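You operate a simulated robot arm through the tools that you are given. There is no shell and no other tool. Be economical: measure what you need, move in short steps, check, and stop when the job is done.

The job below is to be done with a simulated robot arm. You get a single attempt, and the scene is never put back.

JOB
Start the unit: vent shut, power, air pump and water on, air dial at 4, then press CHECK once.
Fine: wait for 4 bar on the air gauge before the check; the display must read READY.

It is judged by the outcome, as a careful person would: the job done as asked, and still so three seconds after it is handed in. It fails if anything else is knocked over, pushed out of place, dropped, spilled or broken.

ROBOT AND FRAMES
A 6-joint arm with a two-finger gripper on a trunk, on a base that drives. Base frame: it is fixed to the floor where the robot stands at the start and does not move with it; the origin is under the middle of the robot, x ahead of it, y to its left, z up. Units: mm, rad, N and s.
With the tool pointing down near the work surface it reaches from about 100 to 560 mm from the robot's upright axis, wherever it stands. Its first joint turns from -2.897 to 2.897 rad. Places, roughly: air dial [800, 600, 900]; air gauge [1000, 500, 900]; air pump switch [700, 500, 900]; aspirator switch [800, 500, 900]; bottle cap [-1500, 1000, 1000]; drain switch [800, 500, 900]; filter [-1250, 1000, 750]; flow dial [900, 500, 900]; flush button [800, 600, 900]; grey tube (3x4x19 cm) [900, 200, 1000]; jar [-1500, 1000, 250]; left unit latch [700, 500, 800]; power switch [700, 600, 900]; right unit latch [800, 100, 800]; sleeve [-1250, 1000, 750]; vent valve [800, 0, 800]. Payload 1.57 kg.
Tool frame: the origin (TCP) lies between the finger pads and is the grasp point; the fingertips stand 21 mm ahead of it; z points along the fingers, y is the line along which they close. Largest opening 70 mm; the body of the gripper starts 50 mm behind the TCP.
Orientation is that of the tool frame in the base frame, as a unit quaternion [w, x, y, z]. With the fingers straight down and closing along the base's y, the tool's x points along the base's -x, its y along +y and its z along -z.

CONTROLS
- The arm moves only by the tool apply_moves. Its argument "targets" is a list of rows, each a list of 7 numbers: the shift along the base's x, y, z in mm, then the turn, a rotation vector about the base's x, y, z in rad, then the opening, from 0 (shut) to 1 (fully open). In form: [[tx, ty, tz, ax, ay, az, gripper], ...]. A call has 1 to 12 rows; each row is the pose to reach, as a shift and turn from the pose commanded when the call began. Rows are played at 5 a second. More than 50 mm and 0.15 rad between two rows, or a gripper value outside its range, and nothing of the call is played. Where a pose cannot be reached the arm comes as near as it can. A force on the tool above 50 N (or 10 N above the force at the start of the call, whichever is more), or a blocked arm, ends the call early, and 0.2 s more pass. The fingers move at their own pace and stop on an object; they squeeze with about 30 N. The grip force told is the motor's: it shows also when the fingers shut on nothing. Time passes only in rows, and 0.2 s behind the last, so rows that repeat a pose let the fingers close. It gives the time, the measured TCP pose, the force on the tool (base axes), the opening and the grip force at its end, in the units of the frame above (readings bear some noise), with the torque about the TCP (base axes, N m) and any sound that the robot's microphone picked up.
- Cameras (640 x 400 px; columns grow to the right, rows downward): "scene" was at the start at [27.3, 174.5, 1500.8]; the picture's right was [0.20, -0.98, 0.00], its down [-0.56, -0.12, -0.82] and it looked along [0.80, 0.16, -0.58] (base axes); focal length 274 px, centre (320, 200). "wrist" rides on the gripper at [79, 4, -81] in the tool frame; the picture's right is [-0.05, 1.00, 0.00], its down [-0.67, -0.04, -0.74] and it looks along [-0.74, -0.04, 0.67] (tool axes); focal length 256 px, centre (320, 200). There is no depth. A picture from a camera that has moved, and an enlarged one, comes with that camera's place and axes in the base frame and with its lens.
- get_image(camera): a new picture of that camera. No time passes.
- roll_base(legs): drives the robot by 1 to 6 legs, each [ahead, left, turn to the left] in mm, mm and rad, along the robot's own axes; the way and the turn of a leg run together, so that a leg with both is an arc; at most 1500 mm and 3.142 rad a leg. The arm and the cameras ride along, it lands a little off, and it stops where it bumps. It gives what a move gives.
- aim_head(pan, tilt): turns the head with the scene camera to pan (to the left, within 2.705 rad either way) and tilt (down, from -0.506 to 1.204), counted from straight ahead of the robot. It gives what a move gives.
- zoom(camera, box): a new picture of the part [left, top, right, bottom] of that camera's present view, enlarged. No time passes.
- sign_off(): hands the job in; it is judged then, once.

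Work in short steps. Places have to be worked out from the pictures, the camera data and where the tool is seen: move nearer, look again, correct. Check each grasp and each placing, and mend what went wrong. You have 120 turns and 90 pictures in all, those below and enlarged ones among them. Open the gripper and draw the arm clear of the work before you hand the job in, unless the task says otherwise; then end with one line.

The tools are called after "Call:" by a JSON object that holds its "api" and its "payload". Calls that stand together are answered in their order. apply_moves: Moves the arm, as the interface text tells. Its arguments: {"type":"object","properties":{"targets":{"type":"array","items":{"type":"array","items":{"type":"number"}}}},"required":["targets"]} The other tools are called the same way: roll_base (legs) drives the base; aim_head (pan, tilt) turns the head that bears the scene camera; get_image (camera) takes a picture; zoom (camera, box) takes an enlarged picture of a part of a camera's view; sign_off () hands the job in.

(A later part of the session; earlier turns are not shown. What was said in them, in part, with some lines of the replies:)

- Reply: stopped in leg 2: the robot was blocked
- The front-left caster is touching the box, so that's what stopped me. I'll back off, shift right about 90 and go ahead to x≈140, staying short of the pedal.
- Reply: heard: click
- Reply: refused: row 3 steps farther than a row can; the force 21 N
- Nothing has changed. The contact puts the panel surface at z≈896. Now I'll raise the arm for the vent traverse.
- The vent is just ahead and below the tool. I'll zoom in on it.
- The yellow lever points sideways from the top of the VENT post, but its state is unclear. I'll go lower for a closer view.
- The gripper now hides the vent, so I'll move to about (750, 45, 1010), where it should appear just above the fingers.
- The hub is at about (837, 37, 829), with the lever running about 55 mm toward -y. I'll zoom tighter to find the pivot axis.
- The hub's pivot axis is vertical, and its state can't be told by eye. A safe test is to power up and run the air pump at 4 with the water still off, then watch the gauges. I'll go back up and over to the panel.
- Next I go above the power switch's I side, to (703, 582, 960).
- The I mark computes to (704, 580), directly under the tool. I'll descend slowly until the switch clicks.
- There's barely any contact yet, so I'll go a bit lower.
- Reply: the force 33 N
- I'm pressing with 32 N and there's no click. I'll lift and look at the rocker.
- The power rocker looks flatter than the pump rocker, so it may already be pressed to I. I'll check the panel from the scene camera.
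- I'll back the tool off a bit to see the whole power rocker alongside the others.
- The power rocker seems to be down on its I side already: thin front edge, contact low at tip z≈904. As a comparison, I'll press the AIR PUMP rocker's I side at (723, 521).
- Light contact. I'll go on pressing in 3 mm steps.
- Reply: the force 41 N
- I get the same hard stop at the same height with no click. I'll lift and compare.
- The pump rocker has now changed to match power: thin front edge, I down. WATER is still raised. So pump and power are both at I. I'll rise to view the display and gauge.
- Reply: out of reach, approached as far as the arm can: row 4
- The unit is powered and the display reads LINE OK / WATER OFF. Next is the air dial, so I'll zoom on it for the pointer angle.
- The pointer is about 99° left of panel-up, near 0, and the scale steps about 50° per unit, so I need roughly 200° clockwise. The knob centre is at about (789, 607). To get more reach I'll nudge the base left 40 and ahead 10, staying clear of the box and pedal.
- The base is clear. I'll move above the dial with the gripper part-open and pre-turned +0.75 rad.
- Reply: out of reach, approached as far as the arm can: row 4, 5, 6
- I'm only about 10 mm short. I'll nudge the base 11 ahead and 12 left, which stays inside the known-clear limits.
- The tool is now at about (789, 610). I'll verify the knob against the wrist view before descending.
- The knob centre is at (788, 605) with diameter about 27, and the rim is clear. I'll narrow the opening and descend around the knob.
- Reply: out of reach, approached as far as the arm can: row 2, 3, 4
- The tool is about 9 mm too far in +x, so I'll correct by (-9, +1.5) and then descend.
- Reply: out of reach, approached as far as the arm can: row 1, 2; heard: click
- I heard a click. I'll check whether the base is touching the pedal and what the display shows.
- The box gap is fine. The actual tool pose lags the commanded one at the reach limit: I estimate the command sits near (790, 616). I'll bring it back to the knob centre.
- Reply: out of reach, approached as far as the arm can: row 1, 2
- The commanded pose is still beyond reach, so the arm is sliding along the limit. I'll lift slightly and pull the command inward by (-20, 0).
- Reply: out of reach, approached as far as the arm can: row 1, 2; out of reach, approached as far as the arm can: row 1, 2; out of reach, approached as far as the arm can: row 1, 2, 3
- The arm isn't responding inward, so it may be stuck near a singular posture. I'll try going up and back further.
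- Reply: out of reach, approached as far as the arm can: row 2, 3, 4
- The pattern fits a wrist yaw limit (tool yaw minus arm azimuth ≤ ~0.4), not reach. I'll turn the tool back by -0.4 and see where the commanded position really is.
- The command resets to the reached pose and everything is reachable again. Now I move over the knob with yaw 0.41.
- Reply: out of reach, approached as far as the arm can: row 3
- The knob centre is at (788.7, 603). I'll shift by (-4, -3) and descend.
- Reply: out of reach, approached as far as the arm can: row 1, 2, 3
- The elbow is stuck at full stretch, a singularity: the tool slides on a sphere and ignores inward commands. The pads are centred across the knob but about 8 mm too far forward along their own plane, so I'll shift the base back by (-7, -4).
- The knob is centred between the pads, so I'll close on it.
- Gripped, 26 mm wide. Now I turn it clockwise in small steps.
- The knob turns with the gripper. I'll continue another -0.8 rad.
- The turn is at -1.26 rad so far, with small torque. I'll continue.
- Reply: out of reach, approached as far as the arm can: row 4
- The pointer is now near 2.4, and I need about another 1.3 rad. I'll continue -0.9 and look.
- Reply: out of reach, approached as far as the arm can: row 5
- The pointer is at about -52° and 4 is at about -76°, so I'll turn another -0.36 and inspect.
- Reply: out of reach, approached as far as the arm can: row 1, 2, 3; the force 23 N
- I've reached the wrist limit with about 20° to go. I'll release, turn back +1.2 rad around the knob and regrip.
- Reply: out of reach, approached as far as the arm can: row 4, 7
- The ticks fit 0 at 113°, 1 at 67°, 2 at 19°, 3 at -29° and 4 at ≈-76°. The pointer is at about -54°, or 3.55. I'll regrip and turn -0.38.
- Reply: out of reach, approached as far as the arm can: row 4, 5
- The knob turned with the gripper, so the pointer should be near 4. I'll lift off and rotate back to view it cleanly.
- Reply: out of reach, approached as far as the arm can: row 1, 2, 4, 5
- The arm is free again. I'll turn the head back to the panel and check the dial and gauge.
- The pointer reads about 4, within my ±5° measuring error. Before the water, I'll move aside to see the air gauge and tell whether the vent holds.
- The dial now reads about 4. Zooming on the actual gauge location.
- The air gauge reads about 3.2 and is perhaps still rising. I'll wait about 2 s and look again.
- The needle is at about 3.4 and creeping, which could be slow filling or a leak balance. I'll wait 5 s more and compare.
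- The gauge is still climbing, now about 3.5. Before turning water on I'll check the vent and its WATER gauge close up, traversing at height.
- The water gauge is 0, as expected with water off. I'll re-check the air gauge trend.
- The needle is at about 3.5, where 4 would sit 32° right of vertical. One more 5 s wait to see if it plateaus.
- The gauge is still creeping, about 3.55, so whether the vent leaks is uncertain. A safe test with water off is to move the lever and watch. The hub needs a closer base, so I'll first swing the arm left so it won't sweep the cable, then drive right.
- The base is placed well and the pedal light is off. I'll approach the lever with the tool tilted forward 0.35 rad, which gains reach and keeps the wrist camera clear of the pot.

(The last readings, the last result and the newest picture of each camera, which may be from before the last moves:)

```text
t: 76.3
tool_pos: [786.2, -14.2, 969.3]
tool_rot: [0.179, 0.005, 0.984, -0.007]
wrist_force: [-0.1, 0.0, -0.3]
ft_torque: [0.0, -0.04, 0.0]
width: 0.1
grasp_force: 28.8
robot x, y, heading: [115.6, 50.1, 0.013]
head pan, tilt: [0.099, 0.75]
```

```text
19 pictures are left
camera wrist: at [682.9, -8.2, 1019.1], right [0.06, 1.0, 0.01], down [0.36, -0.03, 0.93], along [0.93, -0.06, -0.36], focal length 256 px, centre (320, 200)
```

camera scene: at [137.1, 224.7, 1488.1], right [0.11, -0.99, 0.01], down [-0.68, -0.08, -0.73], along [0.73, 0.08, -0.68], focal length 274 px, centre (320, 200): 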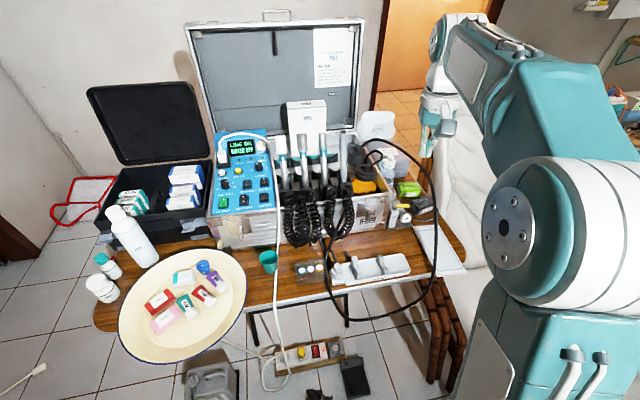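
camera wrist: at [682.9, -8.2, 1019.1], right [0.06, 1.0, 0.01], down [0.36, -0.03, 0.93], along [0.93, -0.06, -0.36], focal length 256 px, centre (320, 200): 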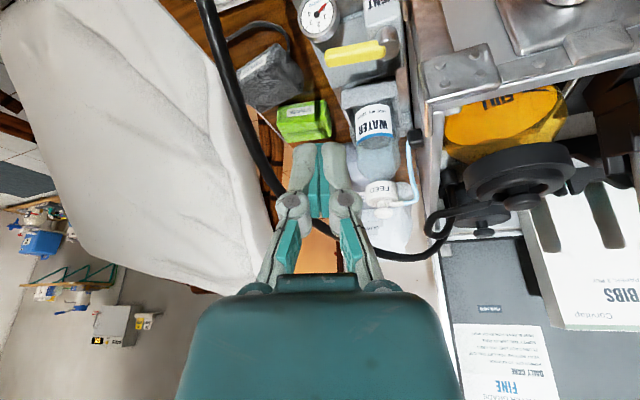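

The VENT block's pipe runs back to the FEED bottle and the lever lies exactly across it, from (829, 39) to (841, -9). Convention says that's shut, but I want proof. I'll lower the closed fingertips behind the lever and pull it gently toward the robot to see if it turns.

Call:
{"api": "apply_moves", "payload": {"targets": [[25, 4, -20, 0, 0, 0, 0], [50, 8, -45, 0, 0, 0, 0], [69, 11, -75, 0, 0, 0, 0], [69, 11, -100, 0, 0, 0, 0], [69, 11, -126, 0, 0, 0, 0]]}}

Call:
{"api": "get_image", "payload": {"camera": "wrist"}}

```text
t: 77.5
tool_pos: [854.5, -1.4, 843.5]
tool_rot: [0.178, 0.005, 0.984, -0.007]
wrist_force: [0.3, -0.3, -0.2]
ft_torque: [-0.02, 0.01, 0.0]
width: 0.0
grasp_force: 28.4
robot x, y, heading: [115.3, 50.0, 0.01]
head pan, tilt: [0.099, 0.75]
```

```text
18 pictures are left
camera wrist: at [751.5, 4.5, 892.4], right [0.06, 1.0, 0.01], down [0.36, -0.03, 0.93], along [0.93, -0.06, -0.36], focal length 256 px, centre (320, 200)
```

wrist: 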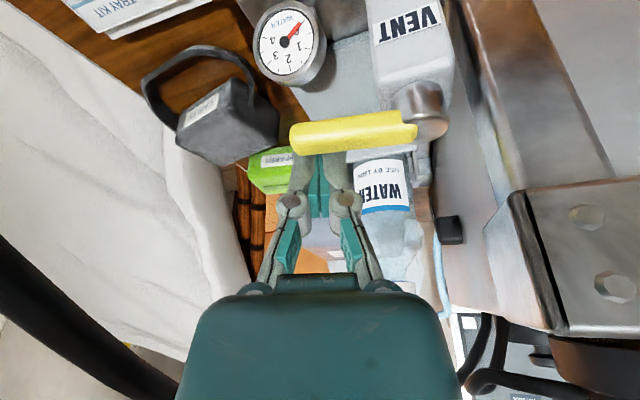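

The fingertips sit behind the lever. I'll pull 20 mm toward the robot and watch the force.

Call:
{"api": "apply_moves", "payload": {"targets": [[-5, 0, 0, 0, 0, 0, 0], [-9, 0, 0, 0, 0, 0, 0], [-13, 0, 0, 0, 0, 0, 0], [-17, 0, 0, 0, 0, 0, 0], [-21, 0, 0, 0, 0, 0, 0]]}}

```text
t: 78.7
tool_pos: [832.8, -1.6, 844.3]
tool_rot: [0.177, 0.005, 0.984, -0.007]
wrist_force: [-0.4, 0.9, -0.2]
ft_torque: [-0.05, 0.0, -0.02]
width: 0.0
grasp_force: 28.5
robot x, y, heading: [114.1, 48.8, 0.01]
head pan, tilt: [0.099, 0.75]
```

There's almost no force. I'll check whether the lever moved.

Call:
{"api": "get_image", "payload": {"camera": "wrist"}}

```text
17 pictures are left
camera wrist: at [730.8, 3.7, 892.8], right [0.06, 1.0, 0.01], down [0.36, -0.03, 0.93], along [0.93, -0.06, -0.36], focal length 256 px, centre (320, 200)
```

wrist: 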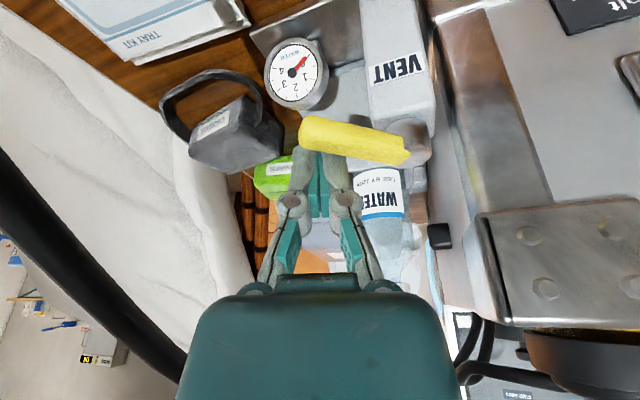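

The lever turns freely toward the robot, and it's now about 24° off its cross position. I'll look at the air gauge for an effect.

Call:
{"api": "zoom", "payload": {"camera": "scene", "box": [220, 130, 280, 165]}}

```text
10.67 times, centred on (250, 148) of scene
camera zoom: at [138.1, 215.1, 1489.2], right [0.11, -0.99, 0.0], down [-0.68, -0.08, -0.73], along [0.73, 0.08, -0.68], focal length 2921 px, centre (1067, 760)
```

zoom: 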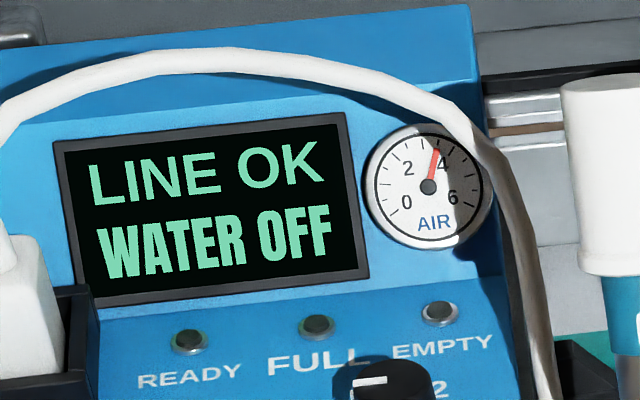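

Call:
{"api": "apply_moves", "payload": {"targets": [[0, 0, 0, 0, 0, 0, 0], [0, 0, 0, 0, 0, 0, 0], [0, 0, 0, 0, 0, 0, 0], [0, 0, 0, 0, 0, 0, 0], [0, 0, 0, 0, 0, 0, 0], [0, 0, 0, 0, 0, 0, 0], [0, 0, 0, 0, 0, 0, 0], [0, 0, 0, 0, 0, 0, 0], [0, 0, 0, 0, 0, 0, 0], [0, 0, 0, 0, 0, 0, 0], [0, 0, 0, 0, 0, 0, 0], [0, 0, 0, 0, 0, 0, 0]]}}

Call:
{"api": "apply_moves", "payload": {"targets": [[0, 0, 0, 0, 0, 0, 0], [0, 0, 0, 0, 0, 0, 0], [0, 0, 0, 0, 0, 0, 0], [0, 0, 0, 0, 0, 0, 0], [0, 0, 0, 0, 0, 0, 0], [0, 0, 0, 0, 0, 0, 0], [0, 0, 0, 0, 0, 0, 0], [0, 0, 0, 0, 0, 0, 0], [0, 0, 0, 0, 0, 0, 0], [0, 0, 0, 0, 0, 0, 0], [0, 0, 0, 0, 0, 0, 0], [0, 0, 0, 0, 0, 0, 0]]}}

Call:
{"api": "zoom", "payload": {"camera": "scene", "box": [220, 130, 280, 165]}}

```text
t: 81.3
tool_pos: [834.0, -1.1, 844.4]
tool_rot: [0.178, 0.005, 0.984, -0.006]
wrist_force: [-1.0, -0.1, 0.5]
ft_torque: [-0.04, -0.01, 0.01]
width: 0.1
grasp_force: 28.6
robot x, y, heading: [113.4, 51.6, 0.012]
head pan, tilt: [0.099, 0.75]
```

```text
t: 83.9
tool_pos: [834.0, -2.3, 844.1]
tool_rot: [0.179, 0.004, 0.984, -0.007]
wrist_force: [0.0, 0.4, -0.7]
ft_torque: [-0.03, -0.02, 0.01]
width: 0.0
grasp_force: 28.5
robot x, y, heading: [111.5, 52.2, 0.013]
head pan, tilt: [0.099, 0.75]
```

```text
10.67 times, centred on (250, 148) of scene
camera zoom: at [138.1, 215.1, 1489.2], right [0.11, -0.99, 0.0], down [-0.68, -0.08, -0.73], along [0.73, 0.08, -0.68], focal length 2921 px, centre (1067, 760)
```

zoom: 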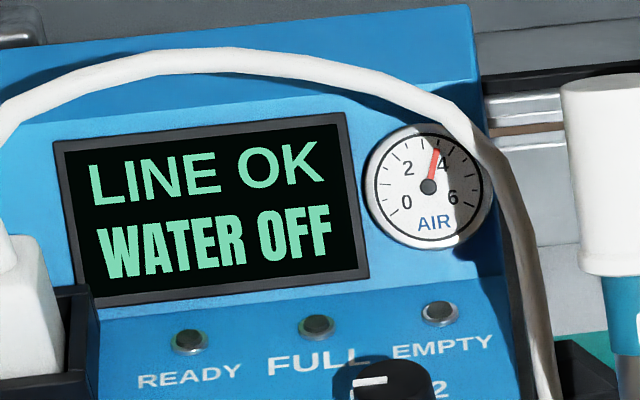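

The reading is unchanged, so the lever doesn't affect air so far. Re-reading the dial picture, the pointer is actually about 10° short of 4, which explains a plateau near 3.7. I'll put the lever back across from its near side, keeping above the gauge.

Call:
{"api": "apply_moves", "payload": {"targets": [[2, 0, 3, 0, 0, 0, 0], [2, 0, 38, 0, 0, 0, 0], [-20, 3, 40, 0, 0, 0, 0], [-40, 5, 40, 0, 0, 0, 0], [-40, 5, 20, 0, 0, 0, 0], [-40, 5, 5, 0, 0, 0, 0]]}}

Call:
{"api": "apply_moves", "payload": {"targets": [[6, 0, 0, 0, 0, 0, 0], [12, -2, 0, 0, 0, 0, 0], [18, -4, 0, 0, 0, 0, 0], [22, -5, 0, 0, 0, 0, 0]]}}

Call:
{"api": "get_image", "payload": {"camera": "wrist"}}

```text
t: 85.3
tool_pos: [793.2, 4.3, 848.9]
tool_rot: [0.178, 0.005, 0.984, -0.006]
wrist_force: [0.1, 0.1, 0.1]
ft_torque: [0.04, 0.0, 0.01]
width: 0.0
grasp_force: 28.3
robot x, y, heading: [118.2, 52.5, 0.017]
head pan, tilt: [0.099, 0.75]
```

```text
t: 86.3
tool_pos: [815.2, -2.0, 849.9]
tool_rot: [0.178, 0.005, 0.984, -0.007]
wrist_force: [-0.3, -0.5, -0.1]
ft_torque: [-0.03, 0.01, 0.01]
width: 0.0
grasp_force: 28.6
robot x, y, heading: [116.4, 47.1, 0.012]
head pan, tilt: [0.099, 0.75]
```

```text
14 pictures are left
camera wrist: at [712.8, 3.7, 897.4], right [0.06, 1.0, 0.01], down [0.36, -0.03, 0.93], along [0.93, -0.06, -0.36], focal length 256 px, centre (320, 200)
```

wrist: 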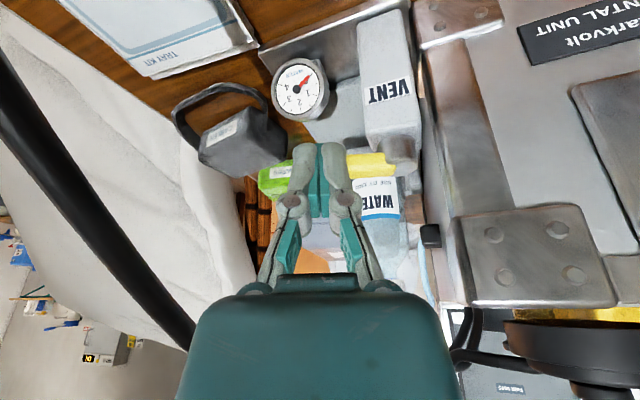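

The lever is being pushed back. I'll push a few more mm to find its stop.

Call:
{"api": "apply_moves", "payload": {"targets": [[3, 0, 0, 0, 0, 0, 0], [6, -1, 0, 0, 0, 0, 0], [9, -1, 0, 0, 0, 0, 0]]}}

```text
t: 87.2
tool_pos: [818.8, -4.0, 846.4]
tool_rot: [0.171, 0.004, 0.985, -0.007]
wrist_force: [-18.7, 1.4, 10.0]
ft_torque: [0.08, 0.17, 0.16]
width: 0.2
grasp_force: 28.4
robot x, y, heading: [114.4, 52.4, 0.005]
head pan, tilt: [0.099, 0.75]
stopped in row 3: the force on the tool passed its limit at 50 N (the readings are from after the stop); the commanded pose is now the measured one
```

That's the end stop: across is one end of the lever's travel. I'll back off, raise the arm and return to the panel side to finish the dial and turn on water, and the display and water gauge should then confirm the vent state.

Call:
{"api": "apply_moves", "payload": {"targets": [[-15, 0, 5, 0, 0, 0, 0], [-20, 3, 45, 0, 0.05, 0, 0], [-40, 6, 85, 0, 0.1, 0, 0], [-65, 10, 125, 0, 0.15, 0, 0], [-90, 20, 165, 0, 0.2, 0, 0], [-110, 30, 205, 0, 0.25, 0, 0], [-130, 40, 245, 0, 0.3, 0, 0], [-150, 50, 285, 0, 0.34, 0, 0], [-165, 60, 320, 0, 0.34, 0, 0]]}}

Call:
{"api": "zoom", "payload": {"camera": "wrist", "box": [230, 40, 370, 140]}}

```text
t: 89.2
tool_pos: [657.5, 56.6, 1167.8]
tool_rot: [0.002, 0.003, 1.0, -0.008]
wrist_force: [0.4, 0.6, 0.6]
ft_torque: [-0.01, 0.02, 0.01]
width: 0.3
grasp_force: 28.4
robot x, y, heading: [113.1, 51.8, 0.009]
head pan, tilt: [0.099, 0.75]
```

```text
4.00 times, centred on (300, 90) of wrist
camera zoom: at [577.1, 63.1, 1248.6], right [0.06, 1.0, -0.02], down [0.66, -0.03, 0.75], along [0.75, -0.06, -0.66], focal length 1024 px, centre (400, 640)
```

zoom: 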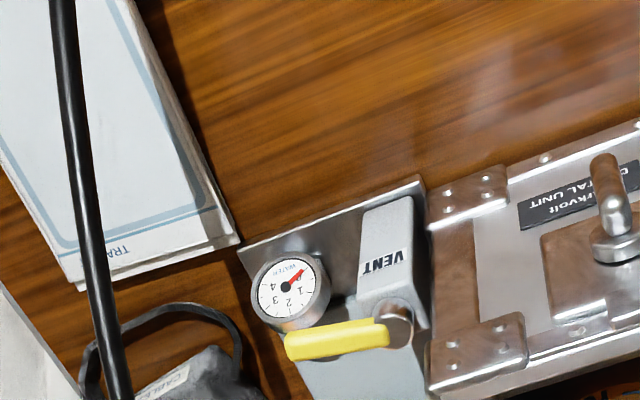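

The lever is back in its original cross position. I drive the base left again to the panel station.

Call:
{"api": "roll_base", "payload": {"legs": [[0, 266, 0]]}}

```text
t: 91.1
tool_pos: [652.9, 313.0, 1167.8]
tool_rot: [0.004, 0.004, 1.0, -0.006]
wrist_force: [0.1, -1.0, 0.0]
ft_torque: [0.01, -0.01, 0.03]
width: 0.0
grasp_force: 29.0
robot x, y, heading: [111.4, 315.4, 0.008]
head pan, tilt: [0.099, 0.75]
```

Now above the WATER rocker's I side at (742, 462).

Call:
{"api": "apply_moves", "payload": {"targets": [[20, 40, 0, 0, 0, 0, 0], [40, 80, 0, 0, 0, 0, 0], [60, 115, -10, 0, 0, 0, 0], [75, 145, -40, 0, 0, 0, 0], [89, 149, -80, 0, 0, 0, 0], [89, 149, -125, 0, 0, 0, 0], [89, 149, -170, 0, 0, 0, 0], [89, 149, -205, 0, 0, 0, 0]]}}

Call:
{"api": "get_image", "payload": {"camera": "wrist"}}

```text
t: 92.9
tool_pos: [743.1, 471.0, 961.3]
tool_rot: [0.005, 0.003, 1.0, -0.008]
wrist_force: [-0.5, 0.6, 0.1]
ft_torque: [0.0, -0.03, 0.04]
width: 0.1
grasp_force: 28.2
robot x, y, heading: [111.2, 312.7, 0.01]
head pan, tilt: [0.099, 0.75]
```

```text
12 pictures are left
camera wrist: at [662.7, 476.4, 1042.9], right [0.06, 1.0, -0.02], down [0.66, -0.03, 0.75], along [0.75, -0.06, -0.66], focal length 256 px, centre (320, 200)
```

wrist: 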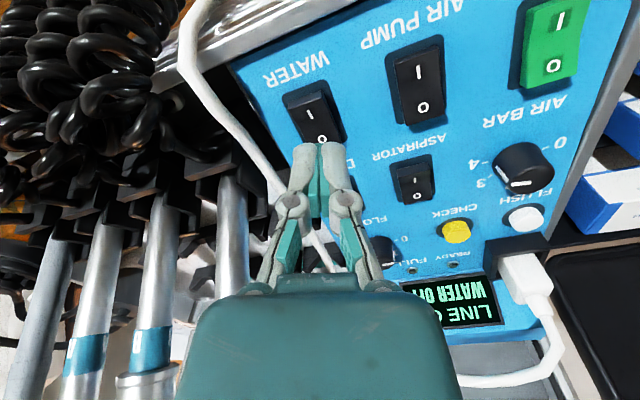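

The I mark is at about (739, 460). I'll shift (-3, -10) and press down.

Call:
{"api": "apply_moves", "payload": {"targets": [[-3, -10, -5, 0, 0, 0, 0], [-3, -10, -22, 0, 0, 0, 0], [-3, -10, -32, 0, 0, 0, 0], [-3, -10, -37, 0, 0, 0, 0], [-3, -10, -41, 0, 0, 0, 0]]}}

```text
t: 94.1
tool_pos: [739.3, 459.7, 925.0]
tool_rot: [0.006, 0.004, 1.0, -0.007]
wrist_force: [-4.4, 1.5, 19.8]
ft_torque: [0.15, -0.08, 0.04]
width: 0.0
grasp_force: 29.0
robot x, y, heading: [111.1, 314.1, 0.006]
head pan, tilt: [0.099, 0.75]
```

It reached the same hard stop as the pump press. I'll lift and check the panel.

Call:
{"api": "apply_moves", "payload": {"targets": [[0, 0, 40, 0, 0, 0, 0], [-5, 0, 80, 0, 0, 0, 0], [-15, -10, 120, 0, 0, 0, 0], [-30, -20, 160, 0, 0, 0, 0], [-30, -20, 160, 0, 0, 0, 0], [-30, -20, 160, 0, 0, 0, 0]]}}

Call:
{"api": "zoom", "payload": {"camera": "scene", "box": [270, 125, 360, 220]}}

```text
t: 95.5
tool_pos: [709.6, 439.6, 1083.0]
tool_rot: [0.005, 0.004, 1.0, -0.008]
wrist_force: [0.7, 0.2, 0.9]
ft_torque: [0.01, 0.0, -0.02]
width: 0.0
grasp_force: 28.7
robot x, y, heading: [109.5, 316.5, 0.014]
head pan, tilt: [0.099, 0.75]
```

```text
4.21 times, centred on (315, 172) of scene
camera zoom: at [133.2, 478.5, 1489.1], right [0.11, -0.99, 0.0], down [-0.68, -0.08, -0.73], along [0.73, 0.08, -0.68], focal length 1153 px, centre (341, 316)
```

zoom: 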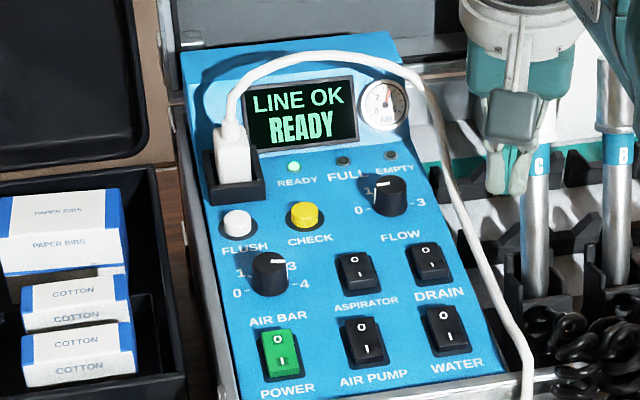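

The display reads READY with the READY lamp lit. The dial still needs a small turn so the gauge reaches 4. I'll nudge the base closer first, to avoid the stretch limit at the dial.

Call:
{"api": "roll_base", "payload": {"legs": [[10, 12, 0]]}}

Call:
{"api": "apply_moves", "payload": {"targets": [[0, 40, -15, 0, 0, -0.1, 0], [5, 80, -30, 0, 0, -0.2, 0.3], [15, 115, -55, 0, 0, -0.3, 0.55], [35, 140, -85, 0, 0, -0.4, 0.55], [55, 148, -110, 0, 0, -0.5, 0.55], [62, 149, -121, 0, 0, -0.5, 0.55]]}}

Call:
{"api": "get_image", "payload": {"camera": "wrist"}}

```text
t: 96.3
tool_pos: [718.2, 447.4, 1083.2]
tool_rot: [0.004, 0.005, 1.0, -0.007]
wrist_force: [-0.5, -0.1, -0.4]
ft_torque: [0.01, 0.0, 0.01]
width: 0.2
grasp_force: 28.8
robot x, y, heading: [119.2, 322.8, 0.005]
head pan, tilt: [0.099, 0.75]
```

```text
t: 97.7
tool_pos: [779.7, 595.5, 961.7]
tool_rot: [0.003, 0.254, 0.967, -0.007]
wrist_force: [0.1, -0.7, 0.2]
ft_torque: [0.02, -0.03, 0.01]
width: 38.5
grasp_force: 0.1
robot x, y, heading: [117.0, 322.8, 0.008]
head pan, tilt: [0.099, 0.75]
```

```text
10 pictures are left
camera wrist: at [712.8, 638.5, 1042.5], right [0.54, 0.84, -0.01], down [0.56, -0.35, 0.75], along [0.63, -0.41, -0.66], focal length 256 px, centre (320, 200)
```

wrist: 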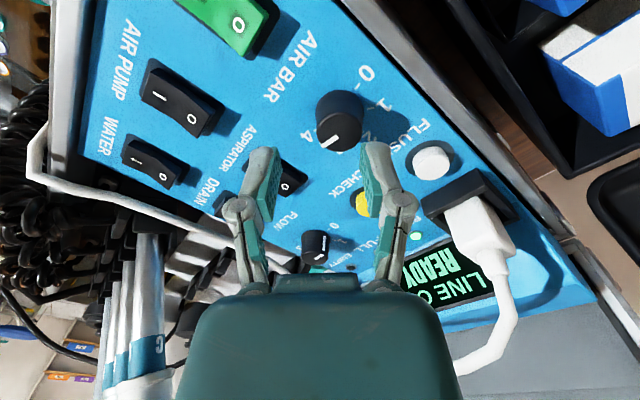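

The knob centre is at (787, 602). I'll shift (7.5, 6.5) and descend around it.

Call:
{"api": "apply_moves", "payload": {"targets": [[7.5, 6.5, 0, 0, 0, 0, 0.55], [7.5, 6.5, -15, 0, 0, 0, 0.55], [7.5, 6.5, -28, 0, 0, 0, 0.55], [7.5, 6.5, -36, 0, 0, 0, 0.55]]}}

```text
t: 98.7
tool_pos: [787.9, 601.4, 924.9]
tool_rot: [0.002, 0.253, 0.967, -0.007]
wrist_force: [0.3, 0.2, -0.3]
ft_torque: [-0.02, -0.01, 0.02]
width: 38.6
grasp_force: 0.1
robot x, y, heading: [120.9, 321.7, 0.007]
head pan, tilt: [0.099, 0.75]
heard: click
```

Another click with no contact force. I need to see whether the base is touching the pedal again.

Call:
{"api": "get_image", "payload": {"camera": "scene"}}

```text
9 pictures are left
camera scene: at [141.9, 487.7, 1489.5], right [0.11, -0.99, 0.0], down [-0.68, -0.07, -0.73], along [0.73, 0.08, -0.68], focal length 274 px, centre (320, 200)
```

scene: 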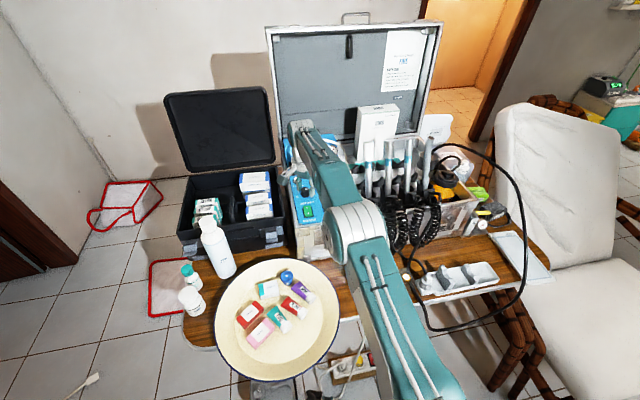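

I can't see the pedal. I'll finish the small turn promptly (grip, -0.2 rad, release, lift), then back the base off.

Call:
{"api": "apply_moves", "payload": {"targets": [[0, 0, 0, 0, 0, 0, 0.2], [0, 0, 0, 0, 0, 0, 0], [0, 0, 0, 0, 0, 0, 0], [0, 0, 0, 0, 0, -0.1, 0], [0, 0, 0, 0, 0, -0.2, 0], [0, 0, 0, 0, 0, -0.2, 0]]}}

```text
t: 100.1
tool_pos: [786.5, 602.2, 927.1]
tool_rot: [0.002, 0.348, 0.938, -0.007]
wrist_force: [5.8, 20.3, 9.1]
ft_torque: [0.63, 0.19, 0.27]
width: 26.4
grasp_force: 31.9
robot x, y, heading: [115.2, 321.0, 0.006]
head pan, tilt: [0.099, 0.75]
```

The torque rose to 0.27 Nm, likely the end stop at 4. I'll release, lift and move aside.

Call:
{"api": "apply_moves", "payload": {"targets": [[0, 0, 0, 0, 0, 0, 0.55], [0, 0, 0, 0, 0, 0, 0.55], [0, 0, 25, 0, 0, 0, 0.55], [-5, 0, 50, 0, 0, 0, 0.55], [-20, 0, 90, 0, 0, 0.1, 0.3], [-40, -20, 120, 0, 0, 0.2, 0], [-60, -60, 140, 0, 0, 0.3, 0], [-70, -105, 150, 0, 0, 0.4, 0], [-75, -150, 155, 0, 0, 0.5, 0]]}}

Call:
{"api": "roll_base", "payload": {"legs": [[-10, 0, 0]]}}

Call:
{"api": "zoom", "payload": {"camera": "scene", "box": [280, 130, 350, 200]}}

```text
t: 102.1
tool_pos: [712.1, 448.6, 1082.5]
tool_rot: [0.003, 0.104, 0.995, -0.006]
wrist_force: [0.0, 0.4, 0.3]
ft_torque: [0.02, 0.03, -0.01]
width: 0.0
grasp_force: 28.3
robot x, y, heading: [122.3, 322.7, 0.009]
head pan, tilt: [0.099, 0.75]
```

```text
t: 102.8
tool_pos: [704.4, 450.2, 1082.6]
tool_rot: [0.004, 0.105, 0.994, -0.008]
wrist_force: [-0.8, -0.6, 0.3]
ft_torque: [0.02, 0.02, -0.02]
width: 0.0
grasp_force: 28.6
robot x, y, heading: [108.4, 324.6, 0.012]
head pan, tilt: [0.099, 0.75]
```

```text
5.71 times, centred on (315, 165) of scene
camera zoom: at [130.9, 486.3, 1489.4], right [0.11, -0.99, 0.0], down [-0.68, -0.07, -0.73], along [0.73, 0.08, -0.68], focal length 1565 px, centre (349, 400)
```

zoom: 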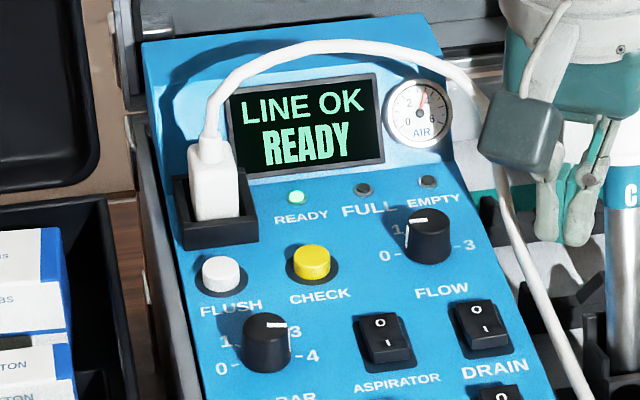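

The dial now points at 4. While the air settles, I'll wait and turn the fist's yaw for the CHECK approach; CHECK triangulates to about (866, 585).

Call:
{"api": "apply_moves", "payload": {"targets": [[0, 0, 0, 0, 0, 0.1, 0], [0, 0, 0, 0, 0, 0.2, 0], [0, 0, 0, 0, 0, 0.3, 0], [0, 0, 0, 0, 0, 0.4, 0], [0, 0, 0, 0, 0, 0.5, 0], [0, 0, 0, 0, 0, 0.5, 0], [0, 0, 0, 0, 0, 0.5, 0], [0, 0, 0, 0, 0, 0.5, 0], [0, 0, 0, 0, 0, 0.5, 0], [0, 0, 0, 0, 0, 0.5, 0], [0, 0, 0, 0, 0, 0.5, 0], [0, 0, 0, 0, 0, 0.5, 0]]}}

Call:
{"api": "apply_moves", "payload": {"targets": [[0, 0, 0, 0, 0, 0, 0], [0, 0, 0, 0, 0, 0, 0], [0, 0, 0, 0, 0, 0, 0], [0, 0, 0, 0, 0, 0, 0], [0, 0, 0, 0, 0, 0, 0], [0, 0, 0, 0, 0, 0, 0], [0, 0, 0, 0, 0, 0, 0], [0, 0, 0, 0, 0, 0, 0], [0, 0, 0, 0, 0, 0, 0], [0, 0, 0, 0, 0, 0, 0], [0, 0, 0, 0, 0, 0, 0], [0, 0, 0, 0, 0, 0, 0]]}}

Call:
{"api": "apply_moves", "payload": {"targets": [[0, 0, 0, 0, 0, 0, 0], [0, 0, 0, 0, 0, 0, 0], [0, 0, 0, 0, 0, 0, 0], [0, 0, 0, 0, 0, 0, 0], [0, 0, 0, 0, 0, 0, 0], [0, 0, 0, 0, 0, 0, 0], [0, 0, 0, 0, 0, 0, 0], [0, 0, 0, 0, 0, 0, 0], [0, 0, 0, 0, 0, 0, 0], [0, 0, 0, 0, 0, 0, 0], [0, 0, 0, 0, 0, 0, 0], [0, 0, 0, 0, 0, 0, 0]]}}

Call:
{"api": "zoom", "payload": {"camera": "scene", "box": [319, 140, 341, 160]}}

```text
t: 105.4
tool_pos: [702.0, 450.6, 1082.2]
tool_rot: [0.005, -0.144, 0.989, -0.005]
wrist_force: [0.8, 0.5, -0.8]
ft_torque: [0.03, -0.01, -0.01]
width: 0.1
grasp_force: 28.1
robot x, y, heading: [107.9, 323.1, 0.005]
head pan, tilt: [0.099, 0.75]
```

```text
t: 108.0
tool_pos: [702.4, 451.0, 1083.0]
tool_rot: [0.005, -0.145, 0.989, -0.006]
wrist_force: [0.2, -0.2, 0.6]
ft_torque: [-0.01, 0.0, 0.0]
width: 0.1
grasp_force: 28.4
robot x, y, heading: [106.4, 321.0, 0.006]
head pan, tilt: [0.099, 0.75]
```

```text
t: 110.6
tool_pos: [701.8, 450.4, 1082.8]
tool_rot: [0.005, -0.144, 0.99, -0.006]
wrist_force: [-0.4, 0.2, -0.5]
ft_torque: [-0.01, 0.0, -0.02]
width: 0.0
grasp_force: 28.5
robot x, y, heading: [107.7, 322.3, 0.007]
head pan, tilt: [0.099, 0.75]
```

```text
16.00 times, centred on (330, 150) of scene
camera zoom: at [130.9, 486.8, 1489.3], right [0.11, -0.99, 0.0], down [-0.68, -0.07, -0.73], along [0.73, 0.08, -0.68], focal length 4382 px, centre (160, 1000)
```

zoom: 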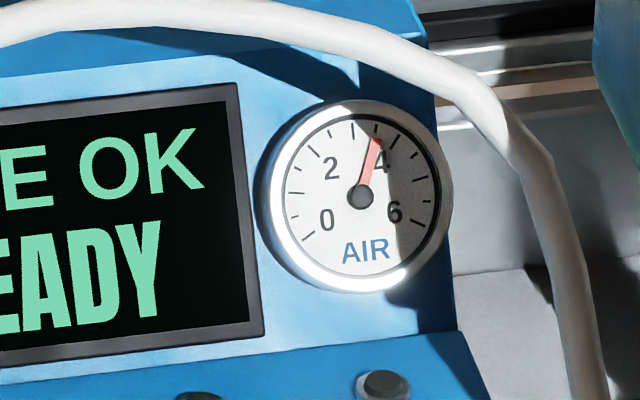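

The air gauge is stuck at about 3.6 even after the dial change. So it isn't regulator-limited: air is leaking, which means the vent is open in the cross position. I'll go back and turn the lever fully toward the robot, retracting first.

Call:
{"api": "apply_moves", "payload": {"targets": [[-20, -10, 35, 0, 0, -0.1, 0], [-40, -25, 70, 0, 0, -0.2, 0], [-60, -50, 100, 0, 0, -0.29, 0], [-69, -95, 104, 0, 0, -0.29, 0], [-69, -125, 104, 0, 0, -0.29, 0]]}}

Call:
{"api": "roll_base", "payload": {"legs": [[0, -268, 0]]}}

```text
t: 111.8
tool_pos: [632.4, 324.4, 1187.6]
tool_rot: [0.005, 0.002, 1.0, -0.007]
wrist_force: [0.1, -0.2, 1.0]
ft_torque: [0.0, -0.01, 0.0]
width: 0.0
grasp_force: 28.6
robot x, y, heading: [108.9, 326.6, 0.011]
head pan, tilt: [0.099, 0.75]
```

```text
t: 113.7
tool_pos: [634.6, 66.1, 1186.4]
tool_rot: [0.005, 0.001, 1.0, -0.01]
wrist_force: [-0.2, 1.6, -0.1]
ft_torque: [-0.03, -0.01, 0.02]
width: 0.1
grasp_force: 27.9
robot x, y, heading: [107.9, 61.5, 0.005]
head pan, tilt: [0.099, 0.75]
```

Same approach path as before, to above the lever with the tool tilted 0.35.

Call:
{"api": "apply_moves", "payload": {"targets": [[20, -12, -36, 0, -0.05, 0, 0], [42, -24, -72, 0, -0.1, 0, 0], [65, -36, -106, 0, -0.15, 0, 0], [88, -48, -140, 0, -0.2, 0, 0], [112, -60, -174, 0, -0.25, 0, 0], [134, -72, -202, 0, -0.3, 0, 0], [152, -80, -217, 0, -0.35, 0, 0]]}}

```text
t: 115.3
tool_pos: [786.3, -24.4, 971.4]
tool_rot: [0.179, 0.001, 0.984, -0.005]
wrist_force: [0.6, -0.2, 0.3]
ft_torque: [0.03, 0.02, -0.02]
width: 0.0
grasp_force: 28.5
robot x, y, heading: [114.3, 57.9, 0.006]
head pan, tilt: [0.099, 0.75]
```

Call:
{"api": "apply_moves", "payload": {"targets": [[25, 8, -20, 0, 0, 0, 0], [50, 16, -45, 0, 0, 0, 0], [69, 22, -75, 0, 0, 0, 0], [69, 22, -100, 0, 0, 0, 0], [69, 22, -124, 0, 0, 0, 0]]}}

Call:
{"api": "get_image", "payload": {"camera": "wrist"}}

```text
t: 116.5
tool_pos: [855.8, -0.4, 845.5]
tool_rot: [0.179, 0.0, 0.984, -0.005]
wrist_force: [0.0, 0.7, 0.1]
ft_torque: [0.01, 0.02, 0.01]
width: 0.0
grasp_force: 28.9
robot x, y, heading: [109.7, 55.9, 0.01]
head pan, tilt: [0.099, 0.75]
```

```text
6 pictures are left
camera wrist: at [752.8, 3.6, 894.2], right [0.05, 1.0, 0.01], down [0.36, -0.03, 0.93], along [0.93, -0.05, -0.36], focal length 256 px, centre (320, 200)
```

wrist: 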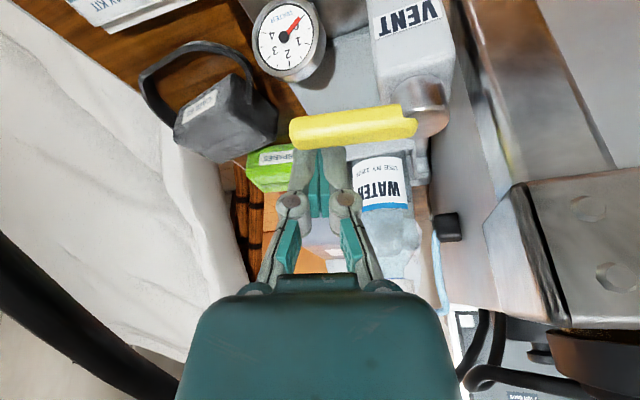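

The water gauge still reads 0 with water on, which fits an open vent. I'll now sweep the lever around its hub toward the robot, about 90°, with the tip kept above the gauge.

Call:
{"api": "apply_moves", "payload": {"targets": [[-12, -1, 0, 0, 0, 0, 0], [-23, -2, 1, 0, 0, 0, 0], [-31, -3, 2, 0, 0, 0, 0], [-38, -3, 2, 0, 0, 0, 0], [-45, -1, 2, 0, 0, 0, 0], [-52, 1, 2, 0, 0, 0, 0], [-58, 5, 2, 0, 0, 0, 0], [-63, 10, 2, 0, 0, 0, 0], [-66, 14, 2, 0, 0, 0, 0], [-68, 17, 2, 0, 0, 0, 0]]}}

```text
t: 118.8
tool_pos: [789.9, 6.7, 851.7]
tool_rot: [0.185, 0.004, 0.983, -0.009]
wrist_force: [8.8, -25.8, -4.7]
ft_torque: [-0.51, -0.15, -0.07]
width: 0.0
grasp_force: 28.9
robot x, y, heading: [111.7, 52.3, 0.002]
head pan, tilt: [0.099, 0.75]
stopped in row 10: the force on the tool passed its limit at 52 N (the readings are from after the stop); the commanded pose is now the measured one
```

A firm stop at the end of travel. I'll back off the lever, raise and look.

Call:
{"api": "apply_moves", "payload": {"targets": [[0, -10, 0, 0, 0, 0, 0], [0, -12, 30, 0, 0, 0, 0], [-15, -10, 70, 0, 0.05, 0, 0], [-35, -5, 110, 0, 0.1, 0, 0], [-55, 5, 150, 0, 0.15, 0, 0], [-75, 15, 190, 0, 0.2, 0, 0], [-95, 25, 230, 0, 0.25, 0, 0], [-115, 35, 270, 0, 0.3, 0, 0], [-130, 45, 315, 0, 0.35, 0, 0]]}}

Call:
{"api": "get_image", "payload": {"camera": "wrist"}}

```text
t: 120.8
tool_pos: [659.5, 57.3, 1166.9]
tool_rot: [0.009, 0.002, 1.0, -0.009]
wrist_force: [0.3, 0.8, -1.5]
ft_torque: [0.02, -0.03, -0.03]
width: 0.0
grasp_force: 28.7
robot x, y, heading: [109.3, 53.3, 0.009]
head pan, tilt: [0.099, 0.75]
```

```text
5 pictures are left
camera wrist: at [578.9, 62.2, 1246.8], right [0.06, 1.0, -0.02], down [0.65, -0.03, 0.76], along [0.76, -0.05, -0.65], focal length 256 px, centre (320, 200)
```

wrist: 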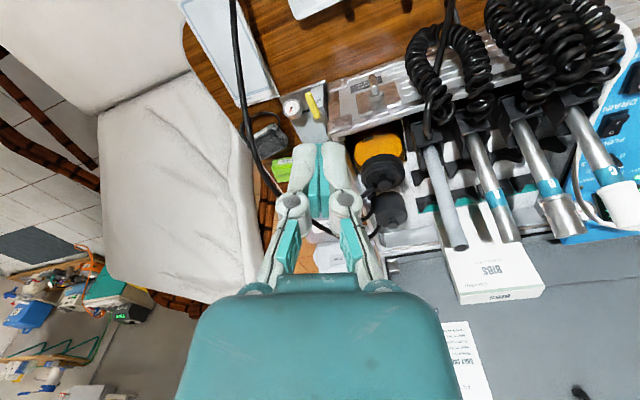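

The lever now points along the block toward the robot. Back to the panel: I drive left, then set up for CHECK while the pressure builds.

Call:
{"api": "roll_base", "payload": {"legs": [[0, 268, 0]]}}

Call:
{"api": "apply_moves", "payload": {"targets": [[10, 30, -5, 0, 0, 0.1, 0], [20, 65, -20, 0, 0, 0.2, 0], [30, 100, -40, 0, 0, 0.3, 0], [40, 125, -70, 0, 0, 0.32, 0], [42, 128, -85, 0, 0, 0.32, 0], [42, 128, -85, 0, 0, 0.32, 0], [42, 128, -85, 0, 0, 0.32, 0], [42, 128, -85, 0, 0, 0.32, 0]]}}

Call:
{"api": "zoom", "payload": {"camera": "scene", "box": [290, 135, 346, 170]}}

```text
t: 122.7
tool_pos: [656.3, 324.7, 1167.7]
tool_rot: [0.011, 0.0, 1.0, -0.007]
wrist_force: [0.1, 0.4, 0.0]
ft_torque: [-0.02, -0.01, -0.02]
width: 0.0
grasp_force: 28.6
robot x, y, heading: [111.2, 322.8, 0.009]
head pan, tilt: [0.099, 0.75]
```

```text
t: 124.5
tool_pos: [699.8, 452.3, 1082.4]
tool_rot: [0.012, -0.157, 0.987, -0.006]
wrist_force: [-0.3, -0.2, 0.5]
ft_torque: [0.01, 0.03, 0.0]
width: 0.0
grasp_force: 28.2
robot x, y, heading: [108.0, 323.8, 0.008]
head pan, tilt: [0.099, 0.75]
```

```text
11.43 times, centred on (318, 152) of scene
camera zoom: at [131.4, 485.7, 1489.5], right [0.11, -0.99, 0.0], down [-0.68, -0.07, -0.73], along [0.73, 0.08, -0.68], focal length 3130 px, centre (343, 743)
```

zoom: 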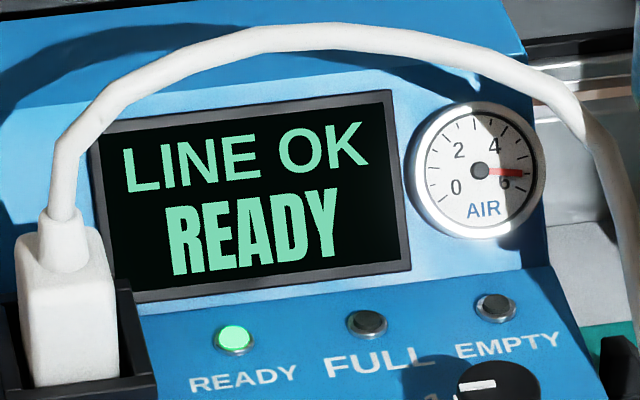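

The gauge has jumped to about 5.5, so the vent is shut now but the pressure has gone past 4. I'll wait 5 s to see whether it settles, and include the dial in the view.

Call:
{"api": "apply_moves", "payload": {"targets": [[0, 0, 0, 0, 0, 0, 0], [0, 0, 0, 0, 0, 0, 0], [0, 0, 0, 0, 0, 0, 0], [0, 0, 0, 0, 0, 0, 0], [0, 0, 0, 0, 0, 0, 0], [0, 0, 0, 0, 0, 0, 0], [0, 0, 0, 0, 0, 0, 0], [0, 0, 0, 0, 0, 0, 0], [0, 0, 0, 0, 0, 0, 0], [0, 0, 0, 0, 0, 0, 0], [0, 0, 0, 0, 0, 0, 0], [0, 0, 0, 0, 0, 0, 0]]}}

Call:
{"api": "apply_moves", "payload": {"targets": [[0, 0, 0, 0, 0, 0, 0], [0, 0, 0, 0, 0, 0, 0], [0, 0, 0, 0, 0, 0, 0], [0, 0, 0, 0, 0, 0, 0], [0, 0, 0, 0, 0, 0, 0], [0, 0, 0, 0, 0, 0, 0], [0, 0, 0, 0, 0, 0, 0], [0, 0, 0, 0, 0, 0, 0], [0, 0, 0, 0, 0, 0, 0], [0, 0, 0, 0, 0, 0, 0], [0, 0, 0, 0, 0, 0, 0], [0, 0, 0, 0, 0, 0, 0]]}}

Call:
{"api": "zoom", "payload": {"camera": "scene", "box": [282, 136, 352, 200]}}

```text
t: 127.1
tool_pos: [698.9, 453.7, 1082.7]
tool_rot: [0.011, -0.158, 0.987, -0.006]
wrist_force: [-0.6, -0.3, -0.9]
ft_torque: [0.03, 0.01, 0.02]
width: 0.0
grasp_force: 28.6
robot x, y, heading: [107.3, 325.8, 0.008]
head pan, tilt: [0.099, 0.75]
```

```text
t: 129.7
tool_pos: [699.9, 452.7, 1080.9]
tool_rot: [0.011, -0.158, 0.987, -0.006]
wrist_force: [-0.3, 0.1, 0.0]
ft_torque: [0.01, 0.01, 0.03]
width: 0.0
grasp_force: 28.6
robot x, y, heading: [105.2, 321.7, 0.005]
head pan, tilt: [0.099, 0.75]
```

```text
6.25 times, centred on (317, 168) of scene
camera zoom: at [131.4, 484.9, 1489.6], right [0.11, -0.99, 0.0], down [-0.68, -0.07, -0.73], along [0.73, 0.08, -0.68], focal length 1712 px, centre (339, 400)
```

zoom: 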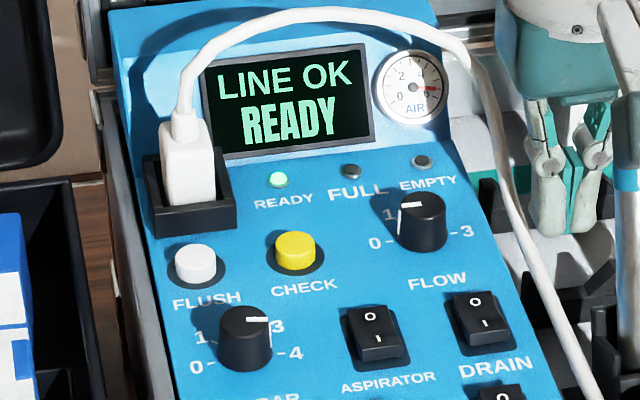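

It still reads about 5.4 with the dial at 4. I'll give it longer to settle (about 16 s) before spending another picture.

Call:
{"api": "apply_moves", "payload": {"targets": [[0, 0, 0, 0, 0, 0, 0], [0, 0, 0, 0, 0, 0, 0], [0, 0, 0, 0, 0, 0, 0], [0, 0, 0, 0, 0, 0, 0], [0, 0, 0, 0, 0, 0, 0], [0, 0, 0, 0, 0, 0, 0], [0, 0, 0, 0, 0, 0, 0], [0, 0, 0, 0, 0, 0, 0], [0, 0, 0, 0, 0, 0, 0], [0, 0, 0, 0, 0, 0, 0], [0, 0, 0, 0, 0, 0, 0], [0, 0, 0, 0, 0, 0, 0]]}}

Call:
{"api": "apply_moves", "payload": {"targets": [[0, 0, 0, 0, 0, 0, 0], [0, 0, 0, 0, 0, 0, 0], [0, 0, 0, 0, 0, 0, 0], [0, 0, 0, 0, 0, 0, 0], [0, 0, 0, 0, 0, 0, 0], [0, 0, 0, 0, 0, 0, 0], [0, 0, 0, 0, 0, 0, 0], [0, 0, 0, 0, 0, 0, 0], [0, 0, 0, 0, 0, 0, 0], [0, 0, 0, 0, 0, 0, 0], [0, 0, 0, 0, 0, 0, 0], [0, 0, 0, 0, 0, 0, 0]]}}

Call:
{"api": "apply_moves", "payload": {"targets": [[0, 0, 0, 0, 0, 0, 0], [0, 0, 0, 0, 0, 0, 0], [0, 0, 0, 0, 0, 0, 0], [0, 0, 0, 0, 0, 0, 0], [0, 0, 0, 0, 0, 0, 0], [0, 0, 0, 0, 0, 0, 0], [0, 0, 0, 0, 0, 0, 0], [0, 0, 0, 0, 0, 0, 0], [0, 0, 0, 0, 0, 0, 0], [0, 0, 0, 0, 0, 0, 0], [0, 0, 0, 0, 0, 0, 0], [0, 0, 0, 0, 0, 0, 0]]}}

Call:
{"api": "apply_moves", "payload": {"targets": [[0, 0, 0, 0, 0, 0, 0], [0, 0, 0, 0, 0, 0, 0], [0, 0, 0, 0, 0, 0, 0], [0, 0, 0, 0, 0, 0, 0], [0, 0, 0, 0, 0, 0, 0], [0, 0, 0, 0, 0, 0, 0], [0, 0, 0, 0, 0, 0, 0], [0, 0, 0, 0, 0, 0, 0], [0, 0, 0, 0, 0, 0, 0], [0, 0, 0, 0, 0, 0, 0], [0, 0, 0, 0, 0, 0, 0], [0, 0, 0, 0, 0, 0, 0]]}}

Call:
{"api": "apply_moves", "payload": {"targets": [[0, 0, 0, 0, 0, 0, 0], [0, 0, 0, 0, 0, 0, 0], [0, 0, 0, 0, 0, 0, 0], [0, 0, 0, 0, 0, 0, 0], [0, 0, 0, 0, 0, 0, 0], [0, 0, 0, 0, 0, 0, 0], [0, 0, 0, 0, 0, 0, 0], [0, 0, 0, 0, 0, 0, 0], [0, 0, 0, 0, 0, 0, 0], [0, 0, 0, 0, 0, 0, 0], [0, 0, 0, 0, 0, 0, 0], [0, 0, 0, 0, 0, 0, 0]]}}

Call:
{"api": "apply_moves", "payload": {"targets": [[0, 0, 0, 0, 0, 0, 0], [0, 0, 0, 0, 0, 0, 0], [0, 0, 0, 0, 0, 0, 0], [0, 0, 0, 0, 0, 0, 0], [0, 0, 0, 0, 0, 0, 0], [0, 0, 0, 0, 0, 0, 0], [0, 0, 0, 0, 0, 0, 0], [0, 0, 0, 0, 0, 0, 0], [0, 0, 0, 0, 0, 0, 0], [0, 0, 0, 0, 0, 0, 0], [0, 0, 0, 0, 0, 0, 0], [0, 0, 0, 0, 0, 0, 0]]}}

Call:
{"api": "zoom", "payload": {"camera": "scene", "box": [282, 136, 352, 200]}}

```text
t: 132.3
tool_pos: [700.2, 454.5, 1082.2]
tool_rot: [0.012, -0.159, 0.987, -0.005]
wrist_force: [0.2, 0.3, 0.3]
ft_torque: [-0.02, -0.01, 0.03]
width: 0.0
grasp_force: 29.1
robot x, y, heading: [104.6, 324.0, 0.008]
head pan, tilt: [0.099, 0.75]
```

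```text
t: 134.9
tool_pos: [700.4, 453.8, 1081.5]
tool_rot: [0.011, -0.158, 0.987, -0.005]
wrist_force: [-0.7, -0.7, -0.2]
ft_torque: [0.01, 0.02, -0.02]
width: 0.0
grasp_force: 28.6
robot x, y, heading: [107.1, 325.9, 0.007]
head pan, tilt: [0.099, 0.75]
```

```text
t: 137.5
tool_pos: [699.1, 454.0, 1081.4]
tool_rot: [0.011, -0.158, 0.987, -0.006]
wrist_force: [0.2, -0.5, -0.3]
ft_torque: [-0.04, 0.01, 0.01]
width: 0.1
grasp_force: 28.6
robot x, y, heading: [108.8, 322.4, 0.005]
head pan, tilt: [0.099, 0.75]
```

```text
t: 140.1
tool_pos: [700.6, 452.9, 1081.8]
tool_rot: [0.012, -0.158, 0.987, -0.006]
wrist_force: [-0.3, -0.3, 0.4]
ft_torque: [0.0, 0.01, 0.03]
width: 0.1
grasp_force: 28.7
robot x, y, heading: [109.8, 327.4, 0.006]
head pan, tilt: [0.099, 0.75]
```

```text
t: 142.7
tool_pos: [699.1, 453.2, 1082.2]
tool_rot: [0.012, -0.158, 0.987, -0.006]
wrist_force: [-0.4, -0.4, 0.0]
ft_torque: [0.04, 0.0, 0.01]
width: 0.0
grasp_force: 28.4
robot x, y, heading: [111.3, 323.3, 0.009]
head pan, tilt: [0.099, 0.75]
```

```text
t: 145.3
tool_pos: [699.9, 453.6, 1082.6]
tool_rot: [0.013, -0.157, 0.987, -0.006]
wrist_force: [0.5, -1.3, 0.1]
ft_torque: [-0.01, -0.01, 0.0]
width: 0.3
grasp_force: 28.3
robot x, y, heading: [109.2, 326.3, 0.008]
head pan, tilt: [0.099, 0.75]
```

```text
6.25 times, centred on (317, 168) of scene
camera zoom: at [131.4, 484.9, 1489.6], right [0.11, -0.99, 0.0], down [-0.68, -0.07, -0.73], along [0.73, 0.08, -0.68], focal length 1712 px, centre (339, 400)
```

zoom: 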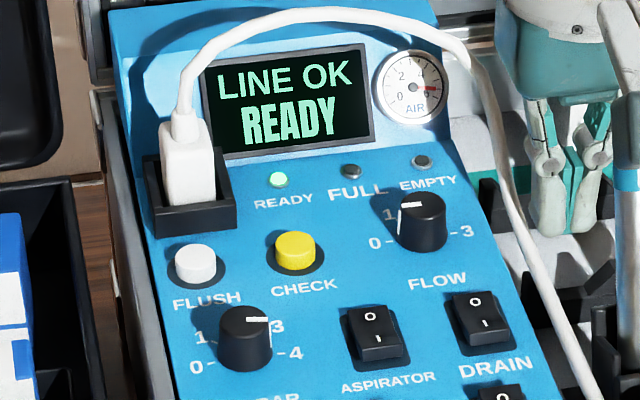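

I now understand the gauge. It showed a rising tank pressure even with the dial at 0, so it's the tank gauge: it plateaued at 3.6 with the vent open and passed 4 once the vent was shut. All conditions are met. I'll hover over CHECK at about (870, 587) with the tool tilted 0.7 rad.

Call:
{"api": "apply_moves", "payload": {"targets": [[15, 25, 0, 0.033, -0.095, 0, 0], [32, 50, -5, 0.065, -0.189, 0, 0], [55, 75, -15, 0.098, -0.283, 0, 0], [80, 98, -35, 0.13, -0.378, 0, 0], [108, 116, -60, 0.163, -0.472, 0, 0], [136, 126, -85, 0.196, -0.566, 0, 0], [155, 130, -105, 0.228, -0.66, 0, 0], [163, 131, -112, 0.228, -0.66, 0, 0]]}}

```text
t: 147.1
tool_pos: [864.1, 582.6, 970.4]
tool_rot: [0.348, -0.145, 0.925, 0.053]
wrist_force: [0.4, 0.0, 0.4]
ft_torque: [0.04, -0.02, -0.01]
width: 0.1
grasp_force: 28.4
robot x, y, heading: [110.7, 323.6, 0.007]
head pan, tilt: [0.099, 0.75]
```

Reached. I'll use a wrist picture to aim.

Call:
{"api": "get_image", "payload": {"camera": "wrist"}}

```text
1 pictures are left
camera wrist: at [753.9, 553.2, 979.4], right [-0.27, 0.96, 0.03], down [0.02, -0.03, 1.0], along [0.96, 0.27, -0.01], focal length 256 px, centre (320, 200)
```

wrist: 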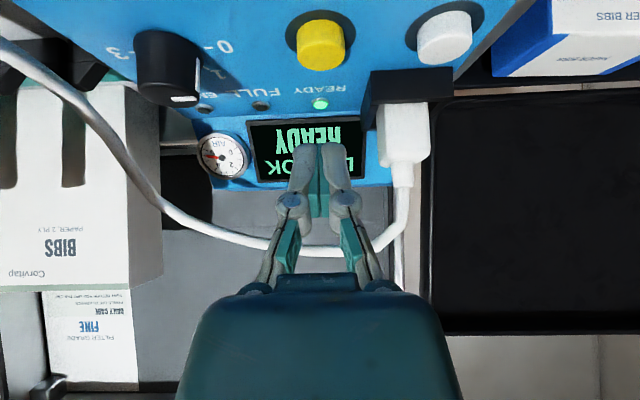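

CHECK works out at about (873, 589) with its top at z≈904. I'll shift (+1.5, +4) and press down once, slowly.

Call:
{"api": "apply_moves", "payload": {"targets": [[1.5, 4, -15, 0, 0, 0, 0], [1.5, 4, -30, 0, 0, 0, 0], [1.5, 4, -38, 0, 0, 0, 0], [1.5, 4, -42, 0, 0, 0, 0], [1.5, 4, -45, 0, 0, 0, 0]]}}

```text
t: 148.3
tool_pos: [863.7, 588.4, 928.4]
tool_rot: [0.351, -0.145, 0.924, 0.054]
wrist_force: [-0.3, 0.0, 10.4]
ft_torque: [0.0, -0.08, 0.01]
width: 5.8
grasp_force: 28.8
robot x, y, heading: [106.0, 325.3, 0.007]
head pan, tilt: [0.099, 0.75]
heard: click
```

A click with 10 N at the button. Without releasing, I'll push 3 mm more to make sure it's fully down, then lift straight off.

Call:
{"api": "apply_moves", "payload": {"targets": [[0, 0, -3, 0, 0, 0, 0], [0, 0, -3, 0, 0, 0, 0]]}}

```text
t: 148.9
tool_pos: [864.4, 587.6, 927.0]
tool_rot: [0.351, -0.145, 0.924, 0.054]
wrist_force: [3.3, -0.7, 20.2]
ft_torque: [0.03, -0.2, -0.01]
width: 5.9
grasp_force: 29.1
robot x, y, heading: [107.9, 323.5, 0.007]
head pan, tilt: [0.099, 0.75]
```

It has bottomed out. I'll lift off, retreat the same way and open the gripper clear of the unit.

Call:
{"api": "apply_moves", "payload": {"targets": [[0, 0, 25, 0, 0, 0, 0], [-8, -1, 45, 0, 0, 0, 0], [-30, -5, 65, -0.04, 0.12, 0, 0], [-58, -15, 90, -0.08, 0.24, 0, 0], [-85, -33, 112, -0.12, 0.36, 0, 0], [-110, -55, 130, -0.16, 0.48, 0, 0], [-132, -80, 145, -0.2, 0.6, 0, 0], [-150, -105, 155, -0.228, 0.66, 0, 0], [-165, -140, 158, -0.228, 0.66, 0, 0], [-185, -165, 165, -0.228, 0.66, 0, 0], [-215, -200, 175, -0.228, 0.66, 0, 0.5], [-240, -235, 190, -0.228, 0.66, 0, 1]]}}

Call:
{"api": "zoom", "payload": {"camera": "scene", "box": [262, 130, 362, 230]}}

```text
t: 151.5
tool_pos: [623.4, 350.2, 1112.5]
tool_rot: [0.011, -0.159, 0.987, -0.006]
wrist_force: [0.5, -0.3, -0.7]
ft_torque: [0.01, 0.01, 0.0]
width: 69.6
grasp_force: 0.1
robot x, y, heading: [108.6, 323.0, 0.012]
head pan, tilt: [0.099, 0.75]
```

```text
4.00 times, centred on (312, 180) of scene
camera zoom: at [130.9, 483.9, 1489.8], right [0.11, -0.99, 0.0], down [-0.68, -0.07, -0.73], along [0.73, 0.08, -0.68], focal length 1096 px, centre (352, 280)
```

zoom: 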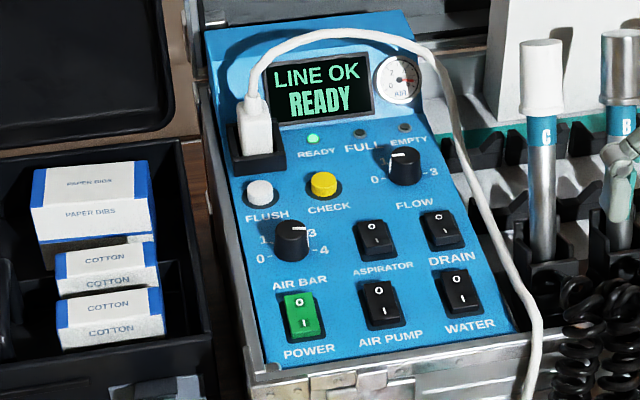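

The display still reads LINE OK / READY with its lamp lit after the single CHECK press. POWER, AIR PUMP and WATER are on, the dial is at 4, the vent is shut, and the arm is clear with the gripper open, so I'm handing in.

Call:
{"api": "sign_off", "payload": {}}

```text
The job is handed in.
```

I started the unit and pressed CHECK once; the display reads READY. The vent lever is turned to what I judged is shut, power, air pump and water are on, and the air dial is at about 4. The air gauge was at about 5.5 bar, not 4, when I pressed CHECK, and the base touched the foot pedal once on the way in.
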